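You operate a simulated robot arm through the tools that you are given. There is no shell and no other tool.

Carry out the task below with a simulated two-armed robot. There is one attempt and no reset: what you move stays moved.

TASK
Sort all three steel bolts into the bench's gauge by size; one lies in the green bin.
Fine: each goes in the hole of its size; slide the white lid shut again. Where these are worked on the way, their far stop is far enough and under half their travel is too little: white lid.

Only the result counts: the job must be done as asked and must still hold three seconds after the hand-in. Knocking over, shifting, dropping, spilling or breaking anything else fails it. Lids that push on must go on centred and level and be pressed home; caps that screw on are set level and turned clockwise until they are tight.

THE ROBOT
Two 7-joint arms with two-finger grippers on one trunk that stands fixed in place. Base frame: the origin is at the foot of the trunk, x ahead of it, y to its left, z up; the work surface is at about z = 0.92. Units: m, rad, N and s.
The left shoulder is at [0.078, 0.151, 0.988], the right one opposite. With the tool pointing down near the work surface each hand reaches from about 0.1 to 0.76 m from the base axis, measured 20 degrees to its own side. Payload 2.54 kg a hand.
The tool frame of a hand sits at the grasp point between the pads (the TCP): z along the fingers, y along the line on which they close. The tips reach 0.03 m beyond it. The gripper opens to 0.116 m. The gripper's body begins 0.095 m behind the TCP.
Orientation is told as [roll, pitch, yaw] about the base's x, y, z axes, in that order, counted from this pose: with the fingers straight down and closing along the base's y, the tool's x points along the base's -x, its y along +y and its z along -z.

THE INTERFACE
- The arms move only by the tool send_rows. It takes "left_moves", "right_moves" or both (then of equal length, played together; a hand with none holds still); each is a list of rows, each a list of 3 entries, a list of its own where there are three numbers: the shift along the base's x, y, z in units of 25 mm (1.0 is 25 mm), then the turn, a rotation vector about the base's x, y, z in units of 4 degrees (1.0 is 4 degrees), then the gripper command, from -1 (fully open) to 1 (shut), values between in proportion. In form: [[[x, y, z], [rx, ry, rz], hand], ...]. A call has 1 to 20 rows; each row shifts and turns the commanded pose from where the row before left it. A call with a number of a shift or a turn outside -1 to 1 is refused whole. Each row takes 0.2 s and may step no farther than 0.05 m and 0.15 rad from the row before; otherwise, or with a gripper value out of range, the whole call is refused. A pose out of reach is approached as far as the arm can. The call stops where the force on the tool passes 40 N (or 10 N more than at its start, if that is more) or the arm is blocked; 0.2 s more then pass. Each finger travels about 0.072 m/s and halts on what it meets, pressing with about 42 N; the grip force reading is that of the motor and also rises with nothing between the fingers. The clock runs only during rows and for 0.2 s after the last one: add rows that do not move to give the fingers time. The reply holds the time, the measured pose of the TCP, the force on the tool along the base axes, the opening and the grip force, in the units named above and with some noise, with the torque about the TCP (base axes, N m) and any sound that the robot's microphone picked up, and new pictures: "views" is both (left out), scene, wrist or none (wrist: the cameras of the hands that moved).
- Cameras (640 x 400 px; columns grow to the right, rows downward): "scene" is now at [0.134, -0.0514, 1.1737]; the picture's right is [-0.63, -0.78, 0.00], its down [0.09, -0.07, -0.99] and it looks along [0.77, -0.63, 0.11] (base axes); focal length 237 px, centre (320, 200). "left" rides on the left gripper at [0.069, 0.015, -0.122] in its tool frame; the picture's right is [-0.22, 0.98, 0.00], its down [-0.83, -0.18, -0.53] and it looks along [-0.52, -0.11, 0.85] (tool axes); focal length 251 px, centre (320, 200). "right" rides on the right gripper at [0.069, -0.015, -0.122] in its tool frame; the picture's right is [0.21, 0.98, 0.00], its down [-0.83, 0.18, -0.53] and it looks along [-0.52, 0.11, 0.85] (tool axes); focal length 251 px, centre (320, 200). There is no depth. A picture from a camera that has moved, and an enlarged one, comes with that camera's place and axes in the base frame and with its lens.
- lift_body(by): slides the trunk up (or, below 0, down) by that many m; the arms and the scene camera ride with it, the base frame stays. It gives what a move gives, with no picture.
- aim_head(pan, tilt): turns the head with the scene camera to pan (to the left, within 1.396 rad either way) and tilt (down, from -0.506 to 1.204), counted from straight ahead of the robot. It gives what a move gives, and a new picture of the scene camera.
- zoom(camera, box): a new picture of the part [left, top, right, bottom] of that camera's present view, enlarged. It takes no simulated time.
- sign_off(): hands the job in; it is judged then, once.

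Places have to be worked out from the pictures, the camera data and where the tool is seen. Open the grippers and draw the arms clear of the work before you hand the job in, unless the task says otherwise.

The tools are called after "Emit:" by a JSON object that holds its "name" and its "arguments". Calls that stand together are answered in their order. send_rows: Moves the arms, as the interface text tells. Its arguments: {"type":"object","properties":{"left_moves":{"type":"array"},"right_moves":{"type":"array"},"views":{"type":"string","enum":["both","scene","wrist","none"]}},"required":[]} The other tools are called the same way: lift_body (by) slides the trunk up or down; aim_head (pan, tilt) turns the head that bears the scene camera; zoom (camera, box) takes an enlarged picture of a part of a camera's view; sign_off () hands the job in.

At the start:

```text
clock: 0.0
left_tcp_pos: [0.4076, -0.018, 1.189]
left_ee_rot: [-0.003, 0.001, 0.002]
left_ft_force: [0.0, 0.4, 0.5]
left_torque: [-0.02, -0.01, -0.01]
left_gripper_width: 0.116
left_grasp_force: 0.0
right_tcp_pos: [0.3574, -0.5409, 1.1265]
right_ee_rot: [-0.002, 0.0, -0.001]
right_ft_force: [0.2, 0.2, 0.0]
right_torque: [0.02, 0.0, -0.01]
right_gripper_width: 0.1161
right_grasp_force: 0.0
trunk travel left (down, up): [-0.225, 0.064]
head pan, tilt: [-0.682, -0.113]
```

scene: 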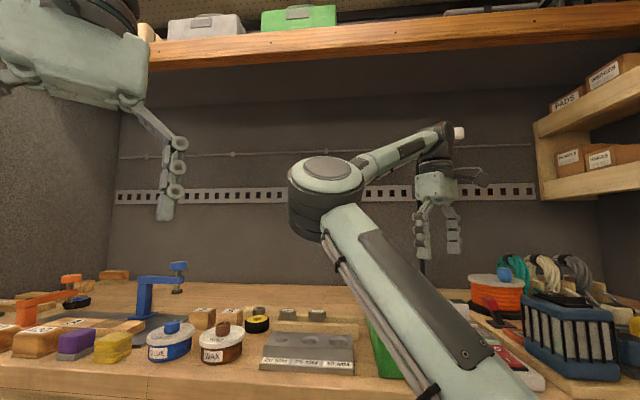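
right: 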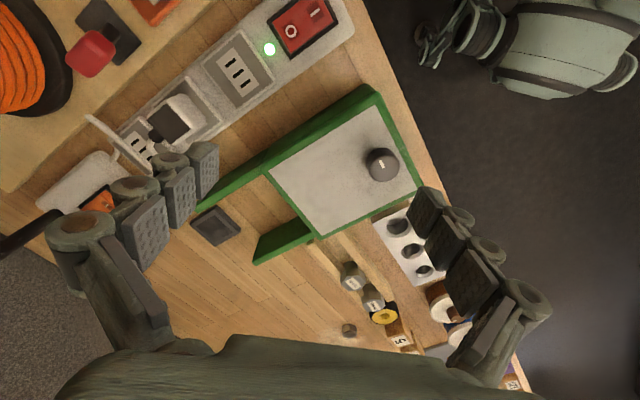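
left: 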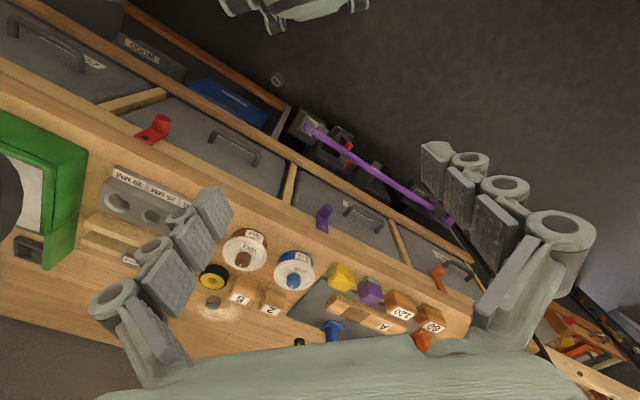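

I'll begin by looking more closely at the gauge, the green bin and the bolts from the cameras.

Emit:
{"name": "zoom", "arguments": {"camera": "right", "box": [180, 80, 500, 360]}}

Emit:
{"name": "zoom", "arguments": {"camera": "left", "box": [0, 100, 320, 340]}}

Emit:
{"name": "zoom", "arguments": {"camera": "scene", "box": [180, 280, 420, 400]}}

```text
1.43 times, centred on (340, 220) of right
camera zoom: at [0.2872, -0.5557, 1.2484], right [-0.21, 0.98, 0.0], down [0.83, 0.18, 0.53], along [0.52, 0.11, -0.85], focal length 359 px, centre (291, 171)
```

zoom: 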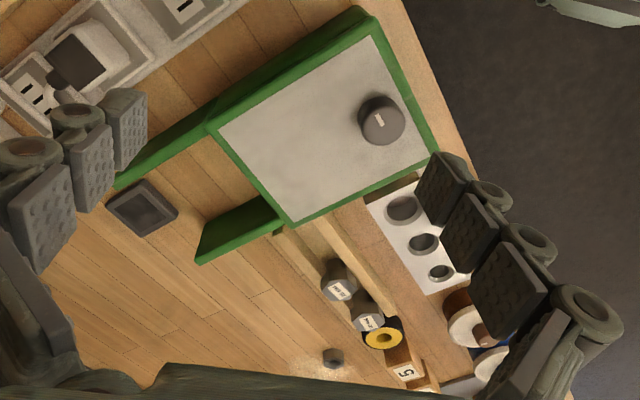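

```text
1.67 times, centred on (160, 220) of left
camera zoom: at [0.3384, -0.0033, 1.3115], right [0.21, 0.98, 0.0], down [0.83, -0.18, 0.53], along [0.52, -0.12, -0.84], focal length 419 px, centre (587, 167)
```

zoom: 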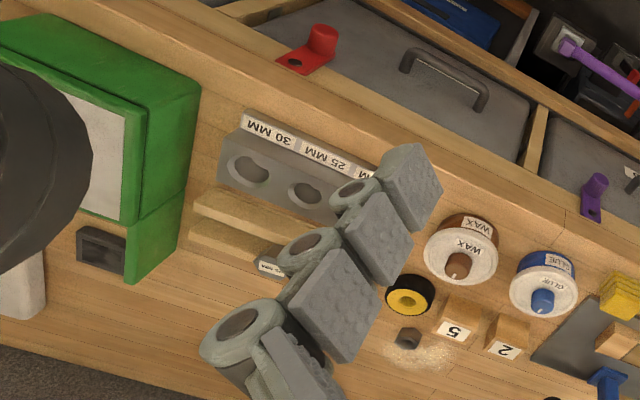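

```text
2.67 times, centred on (300, 340) of scene
camera zoom: at [0.134, -0.0514, 1.1737], right [-0.63, -0.78, 0.0], down [0.09, -0.07, -0.99], along [0.77, -0.63, 0.11], focal length 632 px, centre (373, -173)
```

zoom: 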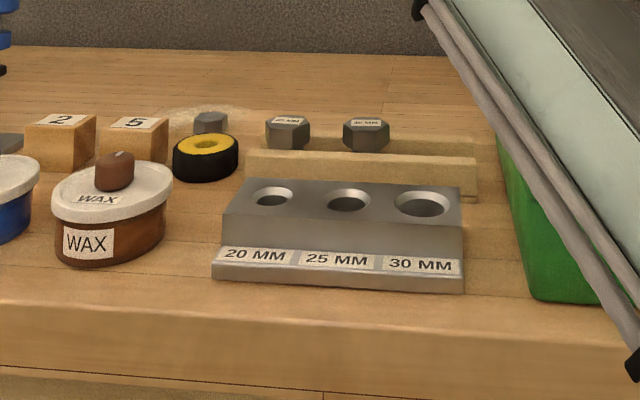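

The bench's gauge holes read 20/25/30 mm, two hex-headed bolts stand between wood rails, and a further hex item sits by the sawdust. I'll zoom further to read labels and tell them apart.

Emit:
{"name": "zoom", "arguments": {"camera": "scene", "box": [240, 300, 340, 362]}}

Emit:
{"name": "zoom", "arguments": {"camera": "right", "box": [320, 240, 440, 350]}}

Emit:
{"name": "zoom", "arguments": {"camera": "right", "box": [250, 80, 440, 240]}}

```text
6.40 times, centred on (290, 331) of scene
camera zoom: at [0.134, -0.0514, 1.1737], right [-0.63, -0.78, 0.0], down [0.09, -0.07, -0.99], along [0.77, -0.63, 0.11], focal length 1518 px, centre (512, -638)
```

zoom: 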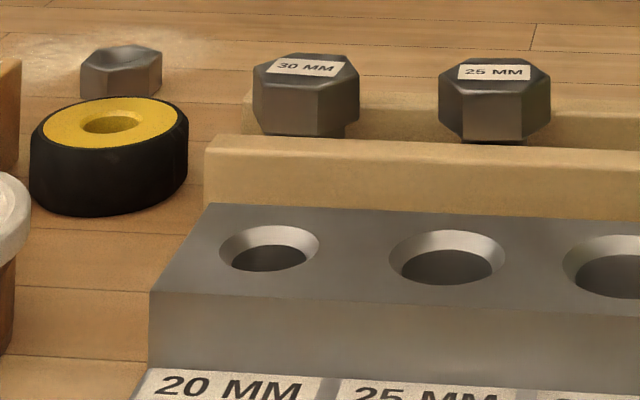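

```text
3.64 times, centred on (380, 295) of right
camera zoom: at [0.2872, -0.5557, 1.2484], right [-0.21, 0.98, 0.0], down [0.83, 0.18, 0.53], along [0.52, 0.11, -0.85], focal length 914 px, centre (102, -146)
```

zoom: 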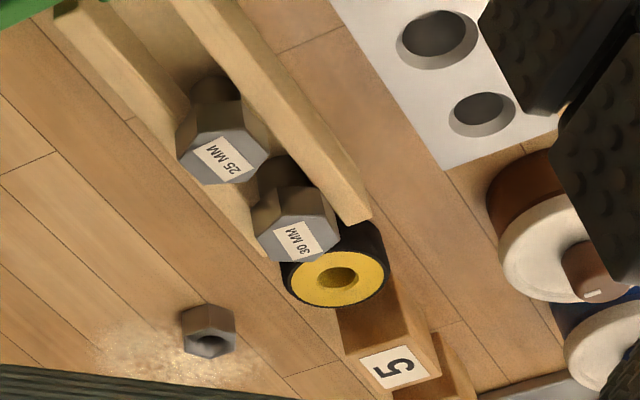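

```text
2.50 times, centred on (345, 160) of right
camera zoom: at [0.2872, -0.5557, 1.2484], right [-0.21, 0.98, 0.0], down [0.83, 0.18, 0.53], along [0.52, 0.11, -0.85], focal length 629 px, centre (258, 300)
```

zoom: 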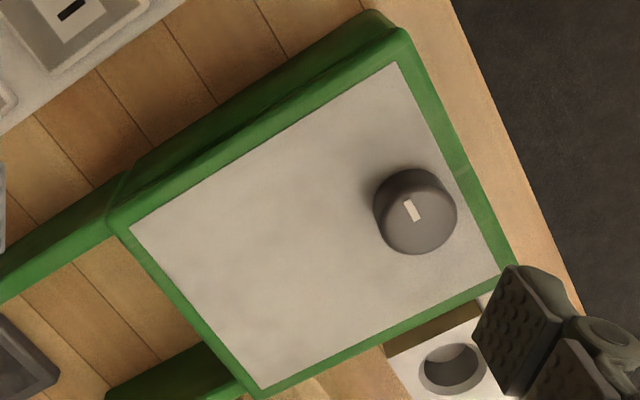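

The free hex piece is a plain nut (a decoy); the rack bolts read 25 MM and 30 MM, so the binned one should be the 20. I judge the bin's lid knob at about [0.389, -0.461] with the lid's slide direction about (0.69, -0.72), so I move the right hand above it and yaw it about 44° to close along the slide.

Emit:
{"name": "send_rows", "arguments": {"right_moves": [[[0.111, 0.287, -0.169], [0, 0, 1], -1], [[0.111, 0.287, -0.169], [0, 0, 1], -1], [[0.111, 0.287, -0.169], [0, 0, 1], -1], [[0.111, 0.287, -0.169], [0, 0, 1], -1], [[0.111, 0.287, -0.169], [0, 0, 1], -1], [[0.111, 0.287, -0.169], [0, 0, 1], -1], [[0.111, 0.287, -0.169], [0, 0, 1], -1], [[0.111, 0.287, -0.169], [0, 0, 1], -1], [[0.111, 0.287, -0.169], [0, 0, 1], -1], [[0.111, 0.287, -0.169], [0, 0, 1], -1], [[0.111, 0.287, -0.169], [0, 0, 1], -1], [[0, 0, 0], [0, 0, 0], -1]], "views": "both"}}

```text
clock: 2.6
left_tcp_pos: [0.4076, -0.0186, 1.1889]
left_ee_rot: [-0.001, -0.001, 0.001]
left_ft_force: [0.3, 0.1, 0.2]
left_torque: [-0.04, 0.03, -0.01]
left_gripper_width: 0.1159
left_grasp_force: 0.0
right_tcp_pos: [0.3873, -0.4603, 1.0813]
right_ee_rot: [-0.003, -0.001, 0.77]
right_ft_force: [0.0, -0.5, 0.7]
right_torque: [-0.01, -0.01, 0.0]
right_gripper_width: 0.1159
right_grasp_force: 0.0
trunk travel left (down, up): [-0.225, 0.064]
head pan, tilt: [-0.682, -0.113]
camera scene: at [0.134, -0.0514, 1.1737], right [-0.63, -0.78, 0.0], down [0.09, -0.07, -0.99], along [0.77, -0.63, 0.11], focal length 237 px, centre (320, 200)
camera right: at [0.3477, -0.5201, 1.2032], right [-0.83, 0.55, 0.0], down [0.47, 0.7, 0.53], along [0.3, 0.44, -0.85], focal length 251 px, centre (320, 200)
```

scene: 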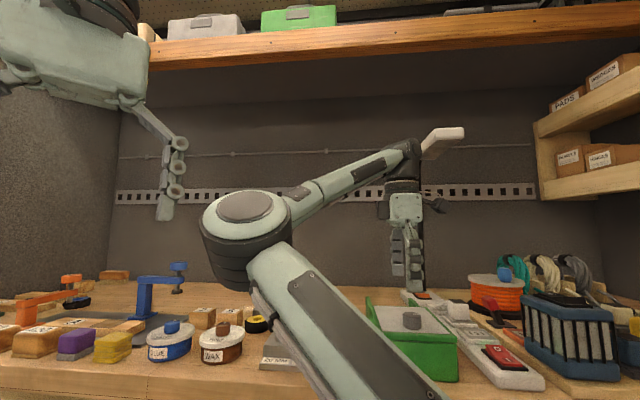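
right: 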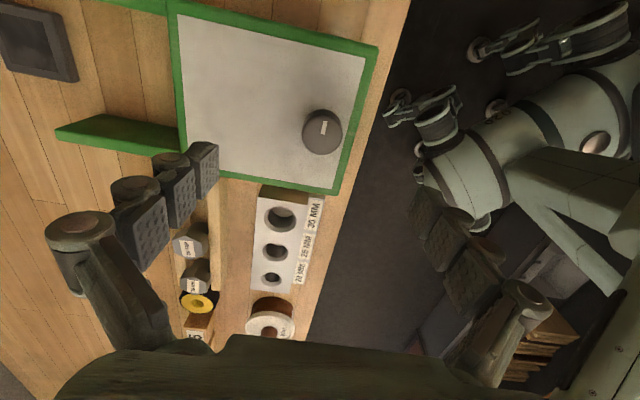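

The right view now shows the lid, gauge and rack well aligned. I zoom to measure the knob, lid edges, gauge and rack orientation.

Emit:
{"name": "zoom", "arguments": {"camera": "right", "box": [160, 0, 400, 200]}}

Emit:
{"name": "zoom", "arguments": {"camera": "right", "box": [160, 170, 340, 350]}}

Emit:
{"name": "zoom", "arguments": {"camera": "scene", "box": [350, 270, 550, 395]}}

```text
2.00 times, centred on (280, 100) of right
camera zoom: at [0.3477, -0.5201, 1.2032], right [-0.83, 0.55, 0.0], down [0.47, 0.7, 0.53], along [0.3, 0.44, -0.85], focal length 503 px, centre (400, 400)
```

zoom: 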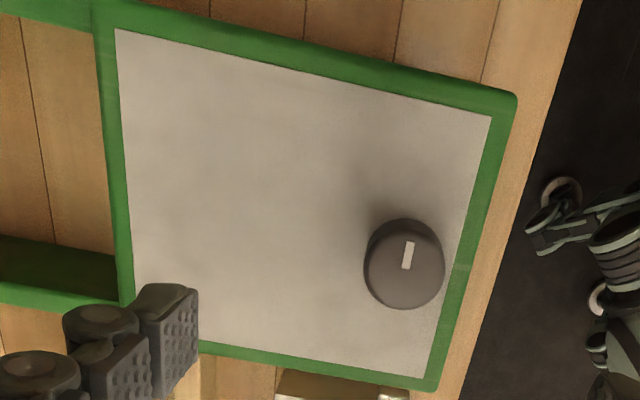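

```text
2.22 times, centred on (250, 260) of right
camera zoom: at [0.3477, -0.5201, 1.2032], right [-0.83, 0.55, 0.0], down [0.47, 0.7, 0.53], along [0.3, 0.44, -0.85], focal length 559 px, centre (476, 67)
```

zoom: 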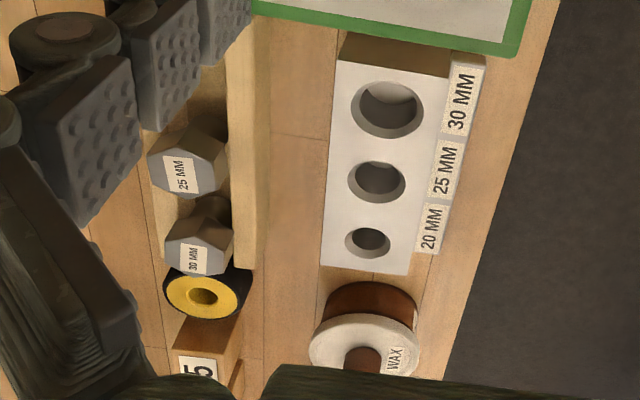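

```text
3.20 times, centred on (450, 332) of scene
camera zoom: at [0.134, -0.0514, 1.1737], right [-0.63, -0.78, 0.0], down [0.09, -0.07, -0.99], along [0.77, -0.63, 0.11], focal length 759 px, centre (-96, -224)
```

zoom: 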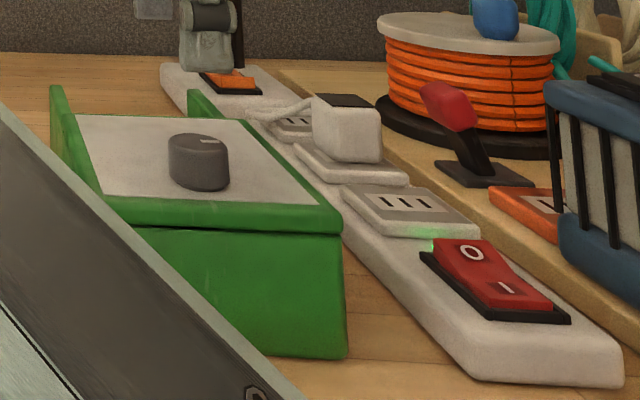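

I place the knob at about [0.381, -0.467] with top z≈1.012 and bin rim z≈0.987. I descend over it with tips staying just above the rim, then close on the knob.

Emit:
{"name": "send_rows", "arguments": {"right_moves": [[[-0.063, -0.067, -0.6], [0, 0, 0], -1], [[-0.063, -0.067, -0.6], [0, 0, 0], -1], [[-0.063, -0.067, -0.6], [0, 0, 0], -1], [[-0.063, -0.067, -0.57], [0, 0, 0], -1], [[0, 0, 0], [0, 0, 0], -1]], "views": "both"}}

```text
clock: 3.8
left_tcp_pos: [0.4066, -0.0186, 1.1892]
left_ee_rot: [-0.001, 0.002, 0.002]
left_ft_force: [0.0, 0.5, -0.5]
left_torque: [-0.01, 0.01, -0.01]
left_gripper_width: 0.116
left_grasp_force: 0.1
right_tcp_pos: [0.3818, -0.4681, 1.0209]
right_ee_rot: [-0.002, 0.001, 0.768]
right_ft_force: [-0.4, 0.0, 0.3]
right_torque: [0.0, 0.0, 0.02]
right_gripper_width: 0.116
right_grasp_force: 0.0
trunk travel left (down, up): [-0.225, 0.064]
head pan, tilt: [-0.682, -0.113]
camera scene: at [0.134, -0.0514, 1.1737], right [-0.63, -0.78, 0.0], down [0.09, -0.07, -0.99], along [0.77, -0.63, 0.11], focal length 237 px, centre (320, 200)
camera right: at [0.3419, -0.527, 1.1433], right [-0.83, 0.55, 0.0], down [0.47, 0.7, 0.53], along [0.3, 0.44, -0.85], focal length 251 px, centre (320, 200)
```

scene: 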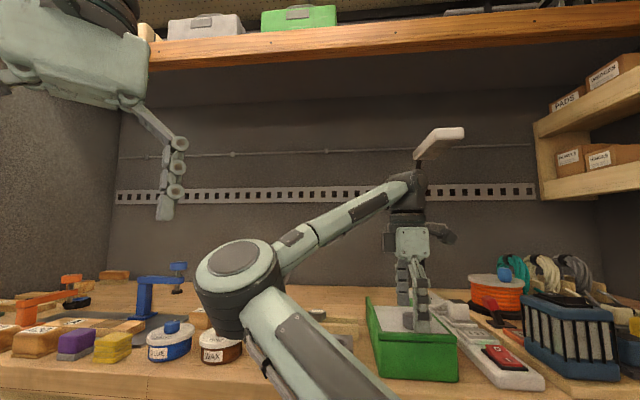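
right: 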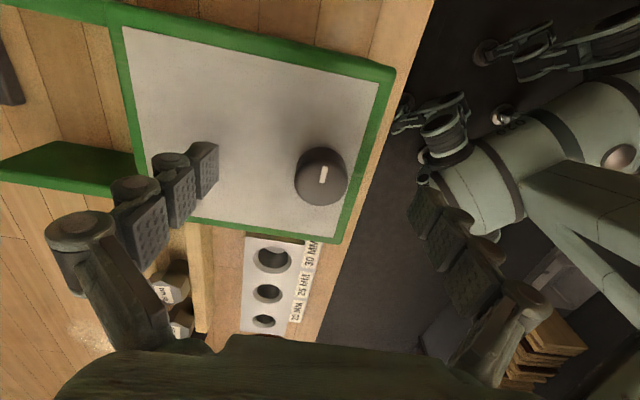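

The knob sits centred between the fingers (pixel ~(320,182), where the grasp axis projects). I close on it.

Emit:
{"name": "send_rows", "arguments": {"right_moves": [[[0, 0, 0], [0, 0, 0], 0.3], [[0, 0, 0], [0, 0, 0], 0.6], [[0, 0, 0], [0, 0, 0], 0.8], [[0, 0, 0], [0, 0, 0], 1], [[0, 0, 0], [0, 0, 0], 1], [[0, 0, 0], [0, 0, 0], 1]], "views": "both"}}

```text
clock: 5.2
left_tcp_pos: [0.4061, -0.0168, 1.1906]
left_ee_rot: [-0.005, -0.001, 0.002]
left_ft_force: [-0.3, -0.4, -0.2]
left_torque: [-0.03, -0.03, 0.03]
left_gripper_width: 0.1159
left_grasp_force: 0.1
right_tcp_pos: [0.3802, -0.4681, 1.0233]
right_ee_rot: [-0.005, -0.001, 0.768]
right_ft_force: [3.8, -3.9, 21.0]
right_torque: [-0.06, -0.03, -0.03]
right_gripper_width: 0.0306
right_grasp_force: 45.4
trunk travel left (down, up): [-0.225, 0.064]
head pan, tilt: [-0.682, -0.113]
camera scene: at [0.1331, -0.0504, 1.1741], right [-0.63, -0.78, 0.0], down [0.09, -0.07, -0.99], along [0.77, -0.63, 0.11], focal length 237 px, centre (320, 200)
camera right: at [0.3412, -0.526, 1.1454], right [-0.83, 0.55, -0.01], down [0.47, 0.71, 0.53], along [0.3, 0.44, -0.85], focal length 251 px, centre (320, 200)
```

scene: 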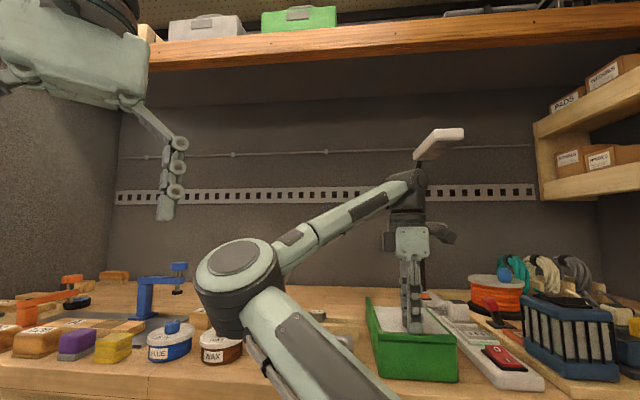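
right: 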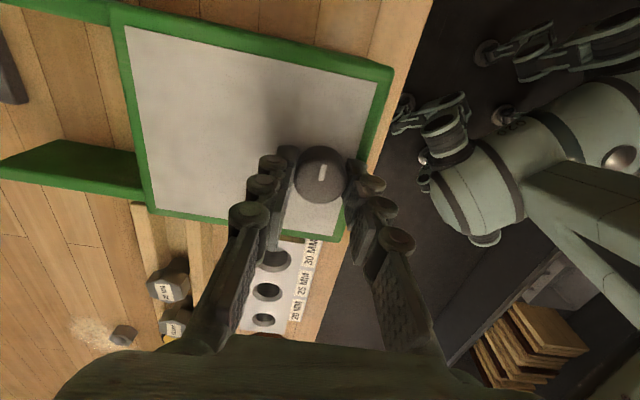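

Gripped, but there's a 21 N upward load, so the tips are pressing on the lid. I'll loosen slightly, rise 5 mm, and regrip.

Emit:
{"name": "send_rows", "arguments": {"right_moves": [[[0, 0, 0], [0, 0, 0], 0.2], [[0, 0, 0.24], [0, 0, 0], 0.2], [[0, 0, 0], [0, 0, 0], 0.2], [[0, 0, 0], [0, 0, 0], 0.6], [[0, 0, 0], [0, 0, 0], 1], [[0, 0, 0], [0, 0, 0], 1], [[0, 0, 0], [0, 0, 0], 1]], "views": "wrist"}}

```text
clock: 6.8
left_tcp_pos: [0.4079, -0.019, 1.1894]
left_ee_rot: [-0.001, 0.0, 0.002]
left_ft_force: [0.0, 0.6, 0.8]
left_torque: [-0.03, 0.01, 0.02]
left_gripper_width: 0.1162
left_grasp_force: 0.0
right_tcp_pos: [0.3807, -0.4685, 1.0273]
right_ee_rot: [-0.001, 0.0, 0.769]
right_ft_force: [-1.1, 0.8, -4.4]
right_torque: [0.05, 0.01, -0.06]
right_gripper_width: 0.0307
right_grasp_force: 45.6
trunk travel left (down, up): [-0.225, 0.064]
head pan, tilt: [-0.682, -0.113]
camera right: at [0.3415, -0.5273, 1.1485], right [-0.83, 0.55, 0.0], down [0.47, 0.7, 0.53], along [0.3, 0.44, -0.85], focal length 251 px, centre (320, 200)
```

right: 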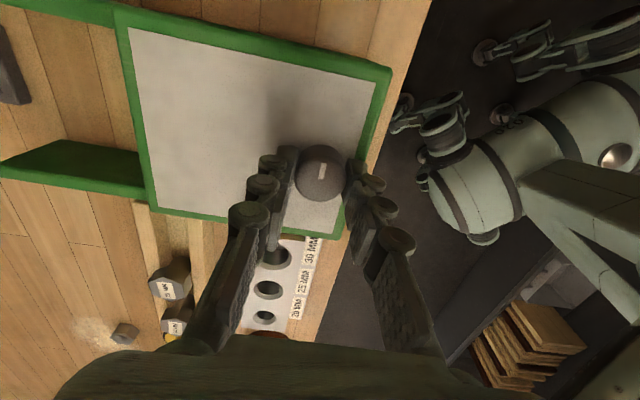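

Firm hold with little load. I slide the lid along (0.707, -0.707) about 5 cm and watch forces.

Emit:
{"name": "send_rows", "arguments": {"right_moves": [[[0.28, -0.28, 0], [0, 0, 0], 1], [[0.28, -0.28, 0], [0, 0, 0], 1], [[0.28, -0.28, 0], [0, 0, 0], 1], [[0.28, -0.28, 0], [0, 0, 0], 1], [[0.28, -0.28, 0], [0, 0, 0], 1], [[0, 0, 0], [0, 0, 0], 1]], "views": "both"}}

```text
clock: 8.2
left_tcp_pos: [0.4073, -0.0189, 1.1888]
left_ee_rot: [-0.003, 0.001, 0.003]
left_ft_force: [0.1, 0.2, -0.2]
left_torque: [0.0, 0.03, 0.0]
left_gripper_width: 0.1159
left_grasp_force: 0.1
right_tcp_pos: [0.416, -0.5045, 1.0256]
right_ee_rot: [-0.001, -0.001, 0.767]
right_ft_force: [-0.6, -0.6, -3.0]
right_torque: [0.13, -0.09, 0.01]
right_gripper_width: 0.0306
right_grasp_force: 44.7
trunk travel left (down, up): [-0.225, 0.064]
head pan, tilt: [-0.682, -0.113]
camera scene: at [0.1342, -0.0516, 1.1736], right [-0.63, -0.78, 0.0], down [0.09, -0.07, -0.99], along [0.77, -0.63, 0.11], focal length 237 px, centre (320, 200)
camera right: at [0.3767, -0.5625, 1.1486], right [-0.83, 0.55, 0.0], down [0.47, 0.7, 0.53], along [0.3, 0.44, -0.85], focal length 251 px, centre (320, 200)
```

scene: 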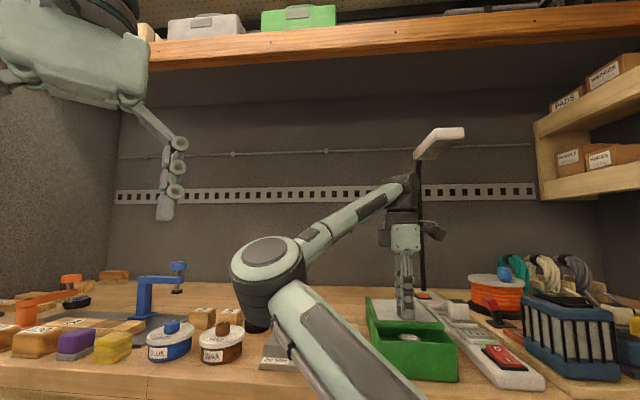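
right: 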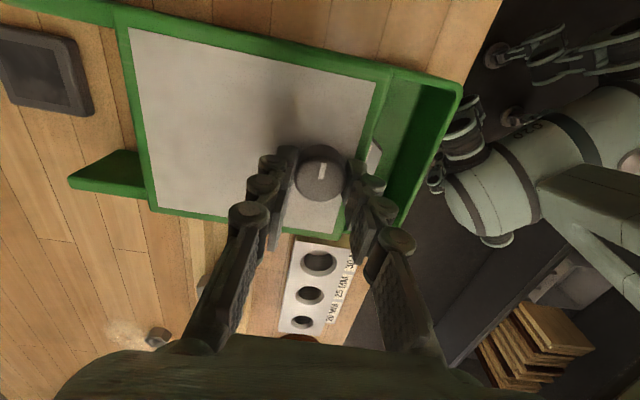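

The lid slides freely and the bolt begins to show in the bin. I continue another ~5 cm.

Emit:
{"name": "send_rows", "arguments": {"right_moves": [[[0.28, -0.28, 0], [0, 0, 0], 1], [[0.28, -0.28, 0], [0, 0, 0], 1], [[0.28, -0.28, 0], [0, 0, 0], 1], [[0.28, -0.28, 0], [0, 0, 0], 1], [[0.28, -0.28, 0], [0, 0, 0], 1], [[0, 0, 0], [0, 0, 0], 1]], "views": "both"}}

```text
clock: 9.6
left_tcp_pos: [0.4084, -0.0179, 1.1885]
left_ee_rot: [-0.002, 0.001, 0.001]
left_ft_force: [0.1, -0.7, 0.5]
left_torque: [0.04, 0.01, -0.04]
left_gripper_width: 0.1159
left_grasp_force: 0.0
right_tcp_pos: [0.4516, -0.5387, 1.0261]
right_ee_rot: [-0.001, 0.0, 0.766]
right_ft_force: [2.4, 2.1, -9.3]
right_torque: [-0.1, 0.14, -0.03]
right_gripper_width: 0.031
right_grasp_force: 45.2
trunk travel left (down, up): [-0.225, 0.064]
head pan, tilt: [-0.682, -0.113]
camera scene: at [0.1349, -0.0519, 1.1735], right [-0.63, -0.78, 0.0], down [0.09, -0.07, -0.99], along [0.77, -0.63, 0.11], focal length 237 px, centre (320, 200)
camera right: at [0.412, -0.5979, 1.1486], right [-0.83, 0.55, 0.0], down [0.47, 0.7, 0.53], along [0.3, 0.45, -0.85], focal length 251 px, centre (320, 200)
```

scene: 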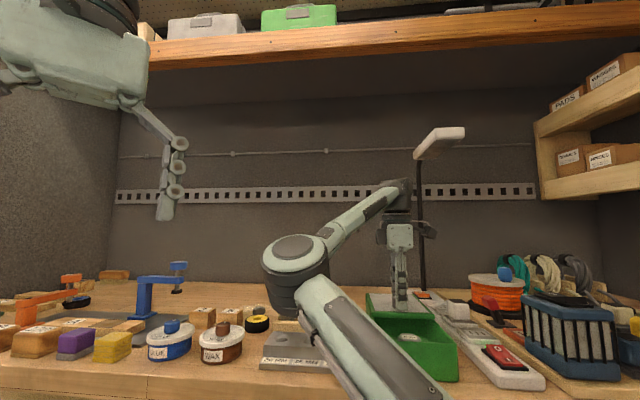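
right: 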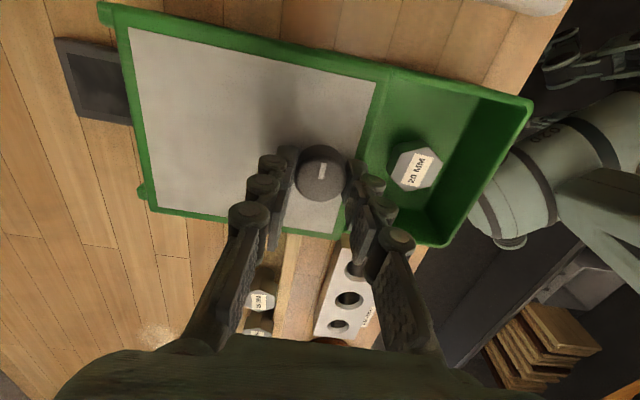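

The 20 MM bolt stands head-up in the bin. The rail ends look just beyond the lid's far edge, so I ease on to the far stop in small steps.

Emit:
{"name": "send_rows", "arguments": {"right_moves": [[[0.14, -0.14, 0], [0, 0, 0], 1], [[0.14, -0.14, 0], [0, 0, 0], 1], [[0.14, -0.14, 0], [0, 0, 0], 1], [[0.14, -0.14, 0], [0, 0, 0], 1], [[0.14, -0.14, 0], [0, 0, 0], 1], [[0, 0, 0], [0, 0, 0], 1]], "views": "both"}}

```text
clock: 11.0
left_tcp_pos: [0.4076, -0.0183, 1.1878]
left_ee_rot: [0.001, 0.0, 0.002]
left_ft_force: [0.6, -0.4, 0.2]
left_torque: [0.04, 0.0, -0.01]
left_gripper_width: 0.1161
left_grasp_force: 0.0
right_tcp_pos: [0.4677, -0.5557, 1.0253]
right_ee_rot: [-0.001, 0.001, 0.768]
right_ft_force: [-0.6, 0.4, -8.0]
right_torque: [-0.11, 0.13, -0.09]
right_gripper_width: 0.0306
right_grasp_force: 45.0
trunk travel left (down, up): [-0.225, 0.064]
head pan, tilt: [-0.682, -0.113]
camera scene: at [0.1345, -0.052, 1.1735], right [-0.63, -0.78, 0.0], down [0.09, -0.07, -0.99], along [0.77, -0.63, 0.11], focal length 237 px, centre (320, 200)
camera right: at [0.4293, -0.6151, 1.1486], right [-0.83, 0.55, 0.0], down [0.47, 0.7, 0.53], along [0.3, 0.44, -0.85], focal length 251 px, centre (320, 200)
```

scene: 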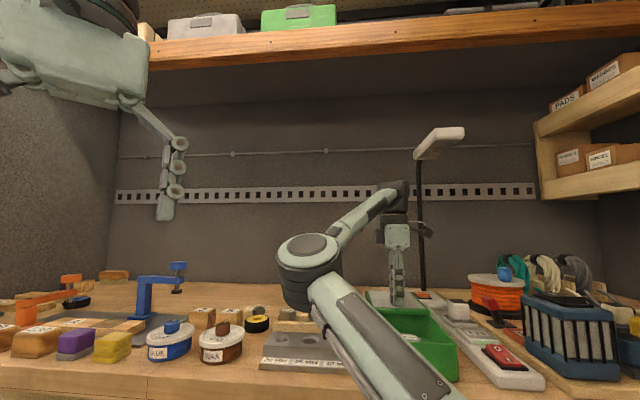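
right: 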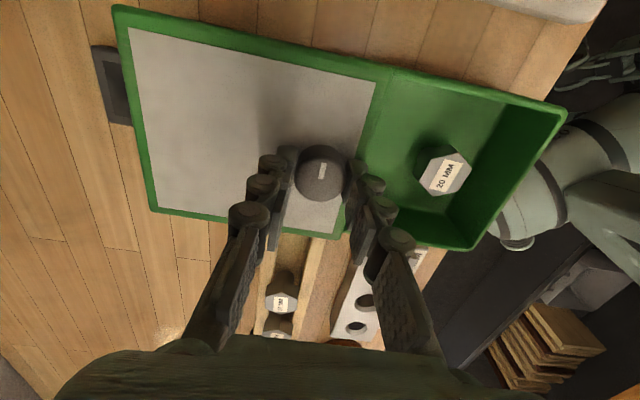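

The lid has travelled ~12 cm (well past half) and the 20 MM bolt is fully exposed. I release the knob, rise, and move above the bolt at about [0.398, -0.494] with the fingers partly open.

Emit:
{"name": "send_rows", "arguments": {"right_moves": [[[0, 0, 0], [0, 0, 0], 0.0], [[0, 0, 0], [0, 0, 0], -0.05], [[0, 0, 0.8], [0, 0, 0], -0.05], [[0, 0, 0.8], [0, 0, 0], -0.05], [[0, 0, 0.8], [0, 0, 0], -0.05], [[-0.7, 0.62, 0], [0, 0, 0], -0.05], [[-0.7, 0.62, 0], [0, 0, 0], -0.05], [[-0.7, 0.62, 0], [0, 0, 0], -0.05], [[-0.7, 0.62, 0], [0, 0, 0], -0.05], [[0, 0, 0], [0, 0, 0], -0.05]], "views": "both"}}

```text
clock: 13.2
left_tcp_pos: [0.4076, -0.0193, 1.1883]
left_ee_rot: [-0.001, 0.001, 0.001]
left_ft_force: [0.2, -0.7, 0.0]
left_torque: [0.02, 0.02, 0.01]
left_gripper_width: 0.116
left_grasp_force: 0.1
right_tcp_pos: [0.3964, -0.4923, 1.0876]
right_ee_rot: [-0.003, 0.002, 0.767]
right_ft_force: [0.4, -0.6, -0.2]
right_torque: [-0.02, 0.01, 0.01]
right_gripper_width: 0.0611
right_grasp_force: 0.0
trunk travel left (down, up): [-0.225, 0.064]
head pan, tilt: [-0.682, -0.113]
camera scene: at [0.1341, -0.0514, 1.1736], right [-0.63, -0.78, 0.0], down [0.09, -0.07, -0.99], along [0.77, -0.63, 0.11], focal length 237 px, centre (320, 200)
camera right: at [0.3578, -0.5522, 1.2092], right [-0.83, 0.55, 0.0], down [0.47, 0.7, 0.53], along [0.3, 0.44, -0.85], focal length 251 px, centre (320, 200)
```

scene: 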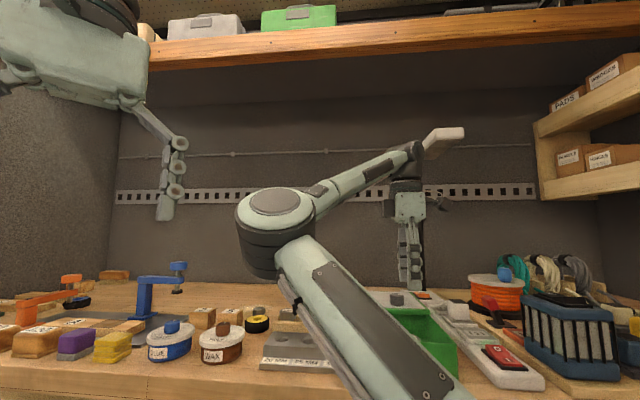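
right: 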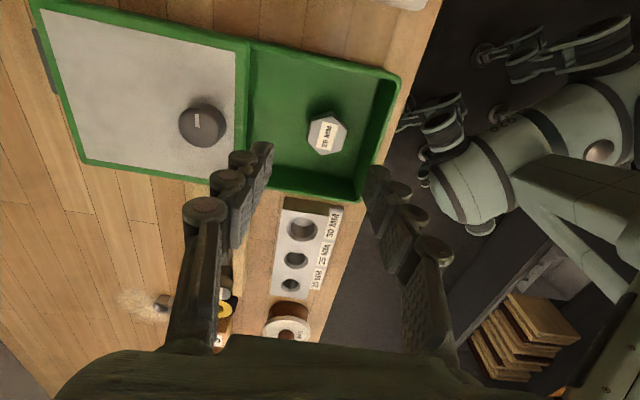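

Emit:
{"name": "zoom", "arguments": {"camera": "right", "box": [230, 70, 410, 210]}}

Emit:
{"name": "zoom", "arguments": {"camera": "right", "box": [250, 190, 350, 310]}}

Emit:
{"name": "zoom", "arguments": {"camera": "scene", "box": [360, 280, 480, 390]}}

```text
2.86 times, centred on (320, 140) of right
camera zoom: at [0.3578, -0.5522, 1.2092], right [-0.83, 0.55, 0.0], down [0.47, 0.7, 0.53], along [0.3, 0.44, -0.85], focal length 718 px, centre (320, 371)
```

zoom: 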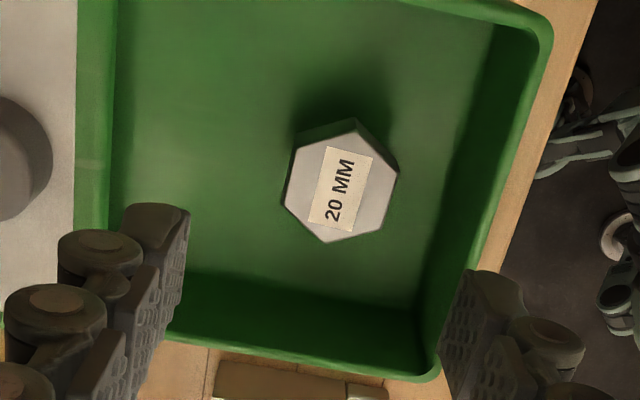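

```text
3.33 times, centred on (300, 250) of right
camera zoom: at [0.3578, -0.5522, 1.2092], right [-0.83, 0.55, 0.0], down [0.47, 0.7, 0.53], along [0.3, 0.44, -0.85], focal length 838 px, centre (387, 33)
```

zoom: 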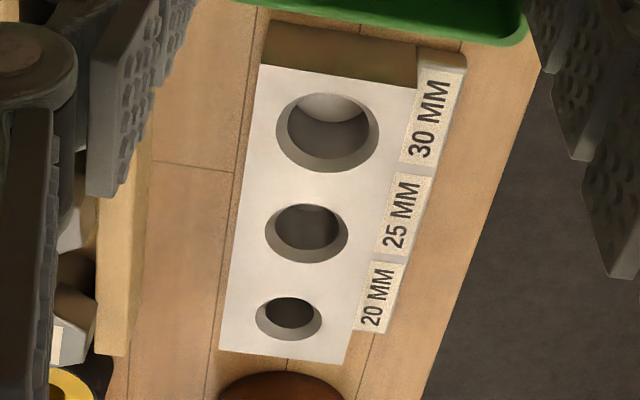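

```text
3.64 times, centred on (420, 335) of scene
camera zoom: at [0.1341, -0.0514, 1.1736], right [-0.63, -0.78, 0.0], down [0.09, -0.07, -0.99], along [0.77, -0.63, 0.11], focal length 862 px, centre (-44, -291)
```

zoom: 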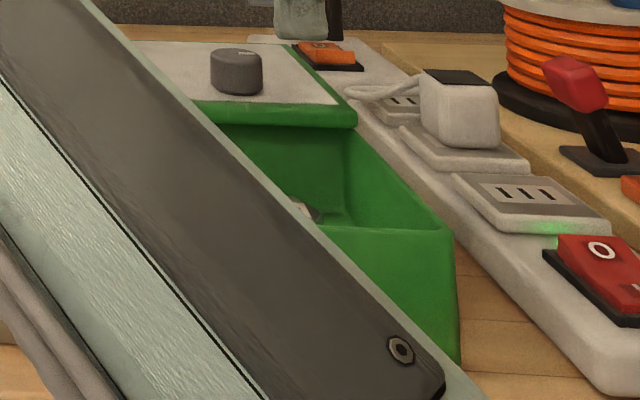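

The bolt's flats are aligned with my closing direction (~36 mm across) and it sits near [0.396, -0.484]. I descend partway with the fingers at ~55 mm to check centring and its height.

Emit:
{"name": "send_rows", "arguments": {"right_moves": [[[-0.008, 0.078, -0.676], [0, 0, 0], 0.05], [[-0.008, 0.078, -0.676], [0, 0, 0], 0.05], [[-0.008, 0.078, -0.676], [0, 0, 0], 0.05], [[-0.008, 0.078, -0.676], [0, 0, 0], 0.05], [[0, 0, 0], [0, 0, 0], 0.05]], "views": "both"}}

Emit:
{"name": "zoom", "arguments": {"camera": "right", "box": [240, 110, 400, 250]}}

```text
clock: 14.4
left_tcp_pos: [0.4069, -0.0182, 1.1885]
left_ee_rot: [-0.004, 0.0, 0.001]
left_ft_force: [-0.2, 0.0, 1.2]
left_torque: [0.0, -0.04, 0.01]
left_gripper_width: 0.1159
left_grasp_force: 0.1
right_tcp_pos: [0.3966, -0.4862, 1.0183]
right_ee_rot: [-0.001, -0.001, 0.767]
right_ft_force: [0.6, -0.5, -0.3]
right_torque: [0.01, 0.0, 0.01]
right_gripper_width: 0.0553
right_grasp_force: 0.0
trunk travel left (down, up): [-0.225, 0.064]
head pan, tilt: [-0.682, -0.113]
camera scene: at [0.134, -0.0514, 1.1737], right [-0.63, -0.78, 0.0], down [0.09, -0.07, -0.99], along [0.77, -0.63, 0.11], focal length 237 px, centre (320, 200)
camera right: at [0.3576, -0.5446, 1.1406], right [-0.83, 0.55, 0.0], down [0.47, 0.7, 0.53], along [0.3, 0.44, -0.85], focal length 251 px, centre (320, 200)
```

scene: 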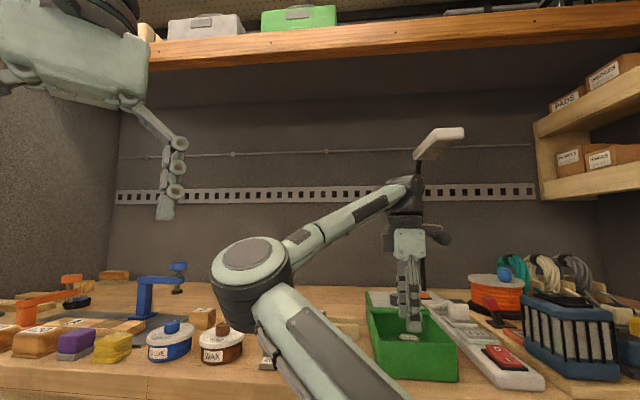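
right: 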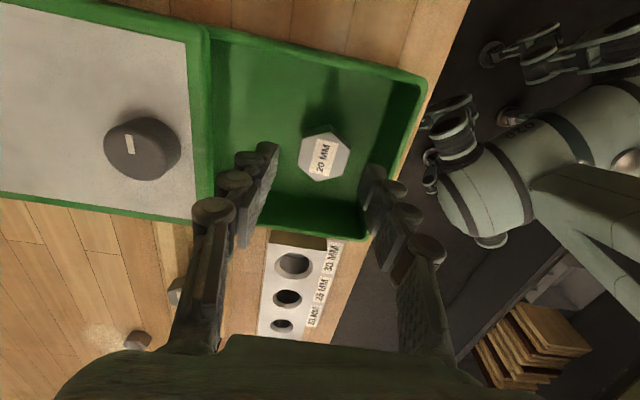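

```text
2.86 times, centred on (320, 180) of right
camera zoom: at [0.3576, -0.5446, 1.1406], right [-0.83, 0.55, 0.0], down [0.47, 0.7, 0.53], along [0.3, 0.44, -0.85], focal length 718 px, centre (320, 257)
```

zoom: 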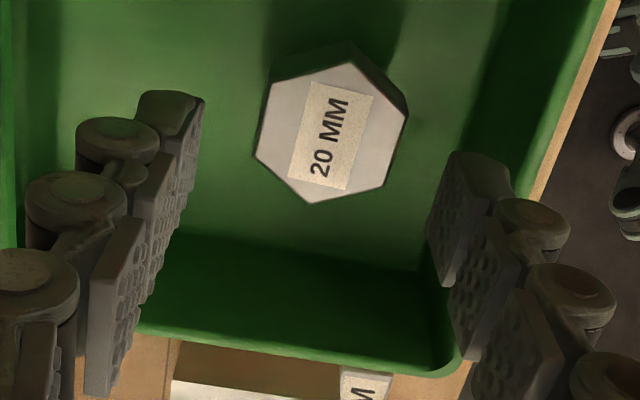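

Triangulating both views puts the bolt at [0.395, -0.485] with its head top at z≈0.969. I descend to TCP z≈0.982 and close on the head.

Emit:
{"name": "send_rows", "arguments": {"right_moves": [[[-0.02, 0.015, -0.48], [0, 0, 0], 0.05], [[-0.02, 0.015, -0.48], [0, 0, 0], 0.05], [[-0.02, 0.015, -0.48], [0, 0, 0], 0.05], [[0, 0, 0], [0, 0, 0], 0.05]], "views": "both"}}

```text
clock: 15.4
left_tcp_pos: [0.4062, -0.0183, 1.1902]
left_ee_rot: [-0.001, -0.001, 0.002]
left_ft_force: [-0.4, 1.0, 0.4]
left_torque: [0.01, -0.01, 0.01]
left_gripper_width: 0.1162
left_grasp_force: 0.0
right_tcp_pos: [0.3952, -0.4872, 0.9821]
right_ee_rot: [-0.002, -0.002, 0.767]
right_ft_force: [-0.5, 0.7, -0.9]
right_torque: [0.01, 0.01, 0.0]
right_gripper_width: 0.0554
right_grasp_force: 0.1
trunk travel left (down, up): [-0.225, 0.064]
head pan, tilt: [-0.682, -0.113]
camera scene: at [0.134, -0.0514, 1.1737], right [-0.63, -0.78, 0.0], down [0.09, -0.07, -0.99], along [0.77, -0.63, 0.11], focal length 237 px, centre (320, 200)
camera right: at [0.3561, -0.5448, 1.1051], right [-0.83, 0.55, 0.0], down [0.47, 0.7, 0.53], along [0.3, 0.44, -0.85], focal length 251 px, centre (320, 200)
```

scene: 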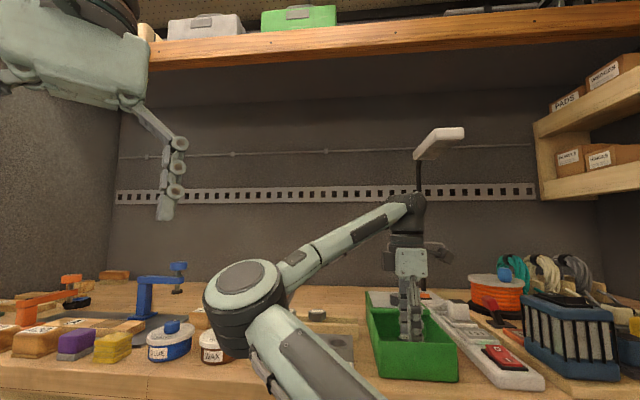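
right: 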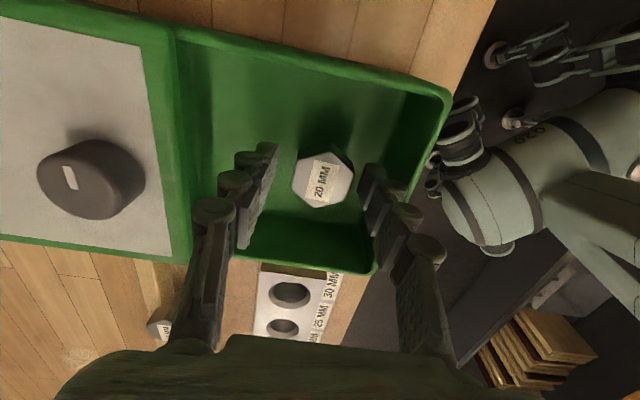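

Centred nicely (head at pixel (323,180)). I close on the head.

Emit:
{"name": "send_rows", "arguments": {"right_moves": [[[0, 0, 0], [0, 0, 0], 0.4], [[0, 0, 0], [0, 0, 0], 0.7], [[0, 0, 0], [0, 0, 0], 1], [[0, 0, 0], [0, 0, 0], 1], [[0, 0, 0], [0, 0, 0], 1]], "views": "wrist"}}

Emit:
{"name": "zoom", "arguments": {"camera": "right", "box": [240, 110, 400, 250]}}

```text
clock: 16.6
left_tcp_pos: [0.4085, -0.0185, 1.1888]
left_ee_rot: [-0.004, 0.0, 0.001]
left_ft_force: [0.2, -0.2, -0.1]
left_torque: [-0.02, -0.02, 0.01]
left_gripper_width: 0.1159
left_grasp_force: 0.1
right_tcp_pos: [0.3961, -0.4846, 0.9832]
right_ee_rot: [-0.001, 0.0, 0.767]
right_ft_force: [0.5, 0.5, -0.4]
right_torque: [0.04, -0.01, 0.02]
right_gripper_width: 0.036
right_grasp_force: 41.9
trunk travel left (down, up): [-0.225, 0.064]
head pan, tilt: [-0.682, -0.113]
camera right: at [0.3561, -0.5449, 1.1052], right [-0.83, 0.55, 0.0], down [0.47, 0.7, 0.53], along [0.3, 0.44, -0.85], focal length 251 px, centre (320, 200)
```

right: 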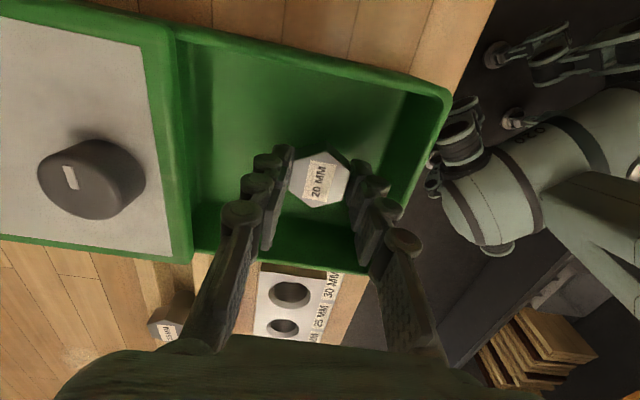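

```text
2.86 times, centred on (320, 180) of right
camera zoom: at [0.3561, -0.5449, 1.1052], right [-0.83, 0.55, 0.0], down [0.47, 0.7, 0.53], along [0.3, 0.44, -0.85], focal length 718 px, centre (320, 257)
```

zoom: 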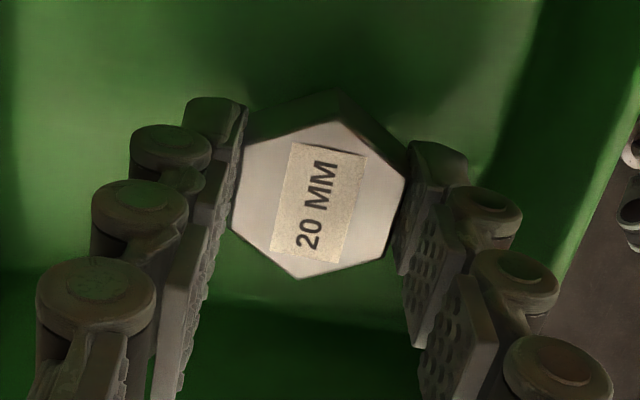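

Gripped at 36 mm across flats. I lift straight up out of the bin by ~10 cm and check the hold.

Emit:
{"name": "send_rows", "arguments": {"right_moves": [[[0, 0, 0.3], [0, 0, 0], 1], [[0, 0, 0.7], [0, 0, 0], 1], [[0, 0, 0.8], [0, 0, 0], 1], [[0, 0, 0.8], [0, 0, 0], 1], [[0, 0, 0.8], [0, 0, 0], 1], [[0, 0, 0.6], [0, 0, 0], 1], [[0, 0, 0], [0, 0, 0], 1]], "views": "both"}}

Emit:
{"name": "zoom", "arguments": {"camera": "right", "box": [240, 110, 400, 250]}}

```text
clock: 18.2
left_tcp_pos: [0.4075, -0.0171, 1.1892]
left_ee_rot: [-0.002, 0.0, 0.001]
left_ft_force: [-0.2, 0.8, 0.1]
left_torque: [-0.01, 0.01, -0.04]
left_gripper_width: 0.1159
left_grasp_force: 0.1
right_tcp_pos: [0.3957, -0.4865, 1.0838]
right_ee_rot: [-0.001, -0.001, 0.768]
right_ft_force: [0.5, 0.2, -0.8]
right_torque: [0.0, 0.04, 0.04]
right_gripper_width: 0.0361
right_grasp_force: 41.8
trunk travel left (down, up): [-0.225, 0.064]
head pan, tilt: [-0.682, -0.113]
camera scene: at [0.1341, -0.0515, 1.1736], right [-0.63, -0.78, 0.0], down [0.09, -0.07, -0.99], along [0.77, -0.63, 0.11], focal length 237 px, centre (320, 200)
camera right: at [0.3572, -0.5449, 1.2056], right [-0.83, 0.55, 0.0], down [0.47, 0.7, 0.53], along [0.3, 0.44, -0.85], focal length 251 px, centre (320, 200)
```

scene: 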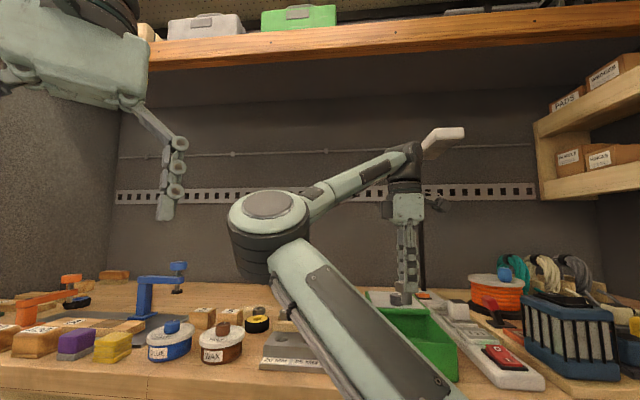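
right: 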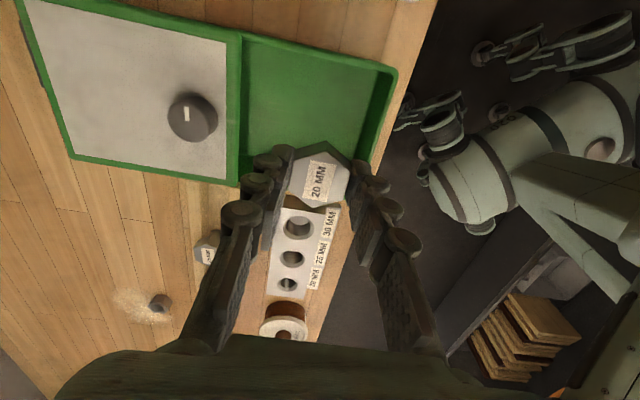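

```text
2.86 times, centred on (320, 180) of right
camera zoom: at [0.3572, -0.5449, 1.2056], right [-0.83, 0.55, 0.0], down [0.47, 0.7, 0.53], along [0.3, 0.44, -0.85], focal length 718 px, centre (320, 257)
```

zoom: 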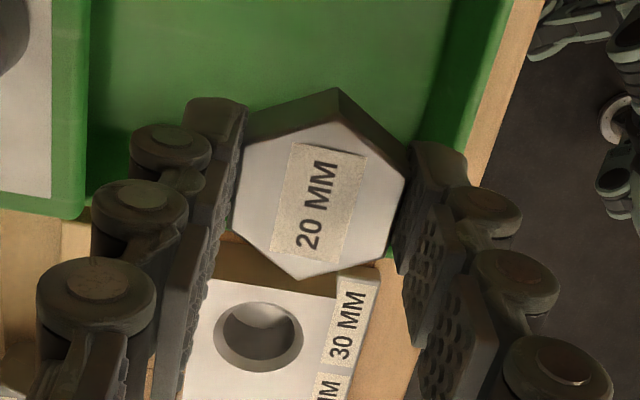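

Held firmly. Let me look at the hanging bolt from the scene camera to gauge shank length and verticality.

Emit:
{"name": "zoom", "arguments": {"camera": "scene", "box": [370, 240, 440, 315]}}

Emit:
{"name": "zoom", "arguments": {"camera": "right", "box": [250, 190, 350, 310]}}

```text
5.33 times, centred on (405, 278) of scene
camera zoom: at [0.1341, -0.0515, 1.1736], right [-0.63, -0.78, 0.0], down [0.09, -0.07, -0.99], along [0.77, -0.63, 0.11], focal length 1265 px, centre (-133, -213)
```

zoom: 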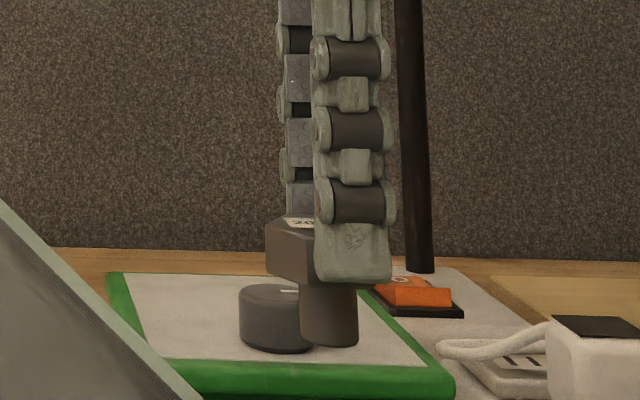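

```text
3.33 times, centred on (300, 250) of right
camera zoom: at [0.3572, -0.5449, 1.2056], right [-0.83, 0.55, 0.0], down [0.47, 0.7, 0.53], along [0.3, 0.44, -0.85], focal length 838 px, centre (387, 33)
```

zoom: 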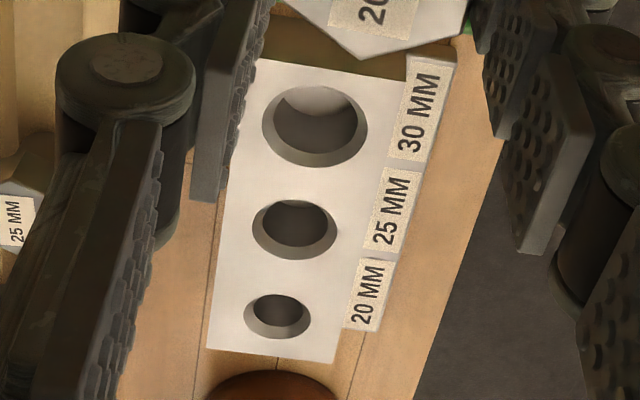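

The shank is about 23 mm long and hangs straight. I carry it to above the 20 hole near [0.572, -0.314], staying high, so the camera looks nearly straight down on the neighbouring holes for precise alignment.

Emit:
{"name": "send_rows", "arguments": {"right_moves": [[[0.45, 0.43, 0], [0, 0, 0], 1], [[0.88, 0.8625, 0], [0, 0, 0], 1], [[0.88, 0.8625, 0], [0, 0, 0], 1], [[0.88, 0.8625, 0], [0, 0, 0], 1], [[0.88, 0.8625, 0], [0, 0, 0], 1], [[0.88, 0.8625, 0], [0, 0, 0], 1], [[0.88, 0.8625, 0], [0, 0, 0], 1], [[0.88, 0.8625, 0], [0, 0, 0], 1], [[0.45, 0.43, 0], [0, 0, 0], 1], [[0, 0, 0], [0, 0, 0], 1]], "views": "both"}}

Emit:
{"name": "zoom", "arguments": {"camera": "right", "box": [220, 0, 420, 200]}}

Emit:
{"name": "zoom", "arguments": {"camera": "scene", "box": [230, 250, 350, 390]}}

```text
clock: 20.4
left_tcp_pos: [0.4073, -0.0179, 1.1882]
left_ee_rot: [-0.002, -0.001, 0.002]
left_ft_force: [0.2, 1.1, 0.4]
left_torque: [-0.05, 0.03, 0.0]
left_gripper_width: 0.1164
left_grasp_force: 0.0
right_tcp_pos: [0.5744, -0.3129, 1.0823]
right_ee_rot: [-0.003, -0.001, 0.769]
right_ft_force: [-0.1, -1.1, -1.0]
right_torque: [0.0, 0.01, -0.01]
right_gripper_width: 0.036
right_grasp_force: 42.0
trunk travel left (down, up): [-0.225, 0.064]
head pan, tilt: [-0.682, -0.113]
camera scene: at [0.1341, -0.0515, 1.1737], right [-0.63, -0.78, 0.0], down [0.09, -0.07, -0.99], along [0.77, -0.63, 0.11], focal length 237 px, centre (320, 200)
camera right: at [0.5338, -0.3713, 1.2056], right [-0.83, 0.55, 0.0], down [0.47, 0.7, 0.53], along [0.3, 0.44, -0.85], focal length 251 px, centre (320, 200)
```

scene: 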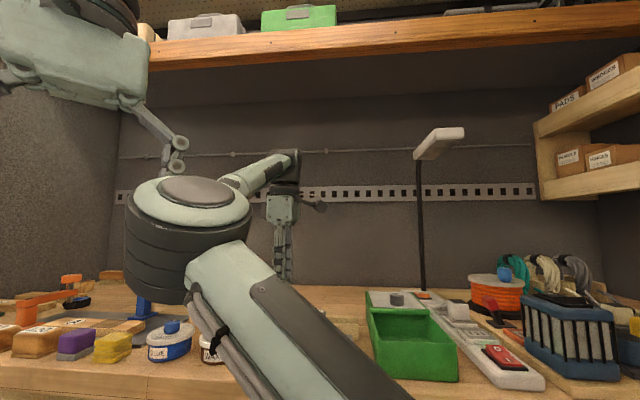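
right: 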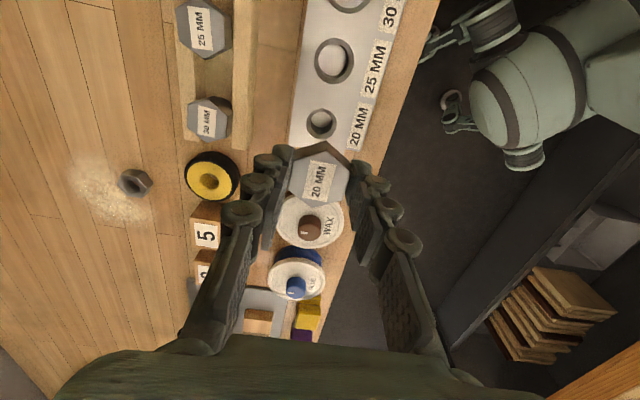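

```text
2.00 times, centred on (320, 100) of right
camera zoom: at [0.5338, -0.3713, 1.2056], right [-0.83, 0.55, 0.0], down [0.47, 0.7, 0.53], along [0.3, 0.44, -0.85], focal length 503 px, centre (320, 400)
```

zoom: 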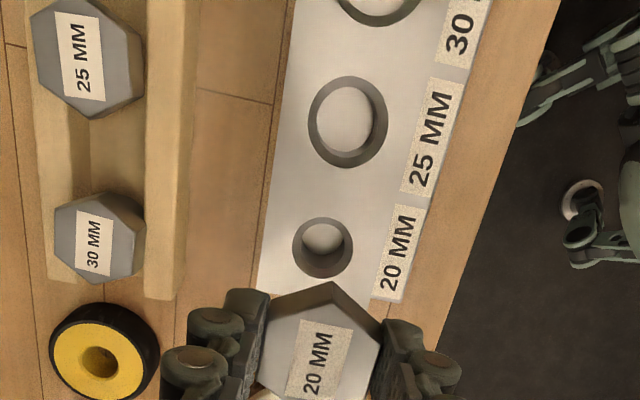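

```text
2.86 times, centred on (290, 320) of scene
camera zoom: at [0.1341, -0.0515, 1.1737], right [-0.63, -0.78, 0.0], down [0.09, -0.07, -0.99], along [0.77, -0.63, 0.11], focal length 678 px, centre (406, -143)
```

zoom: 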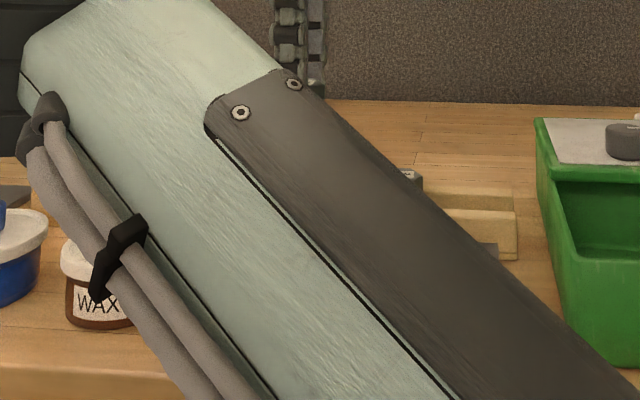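

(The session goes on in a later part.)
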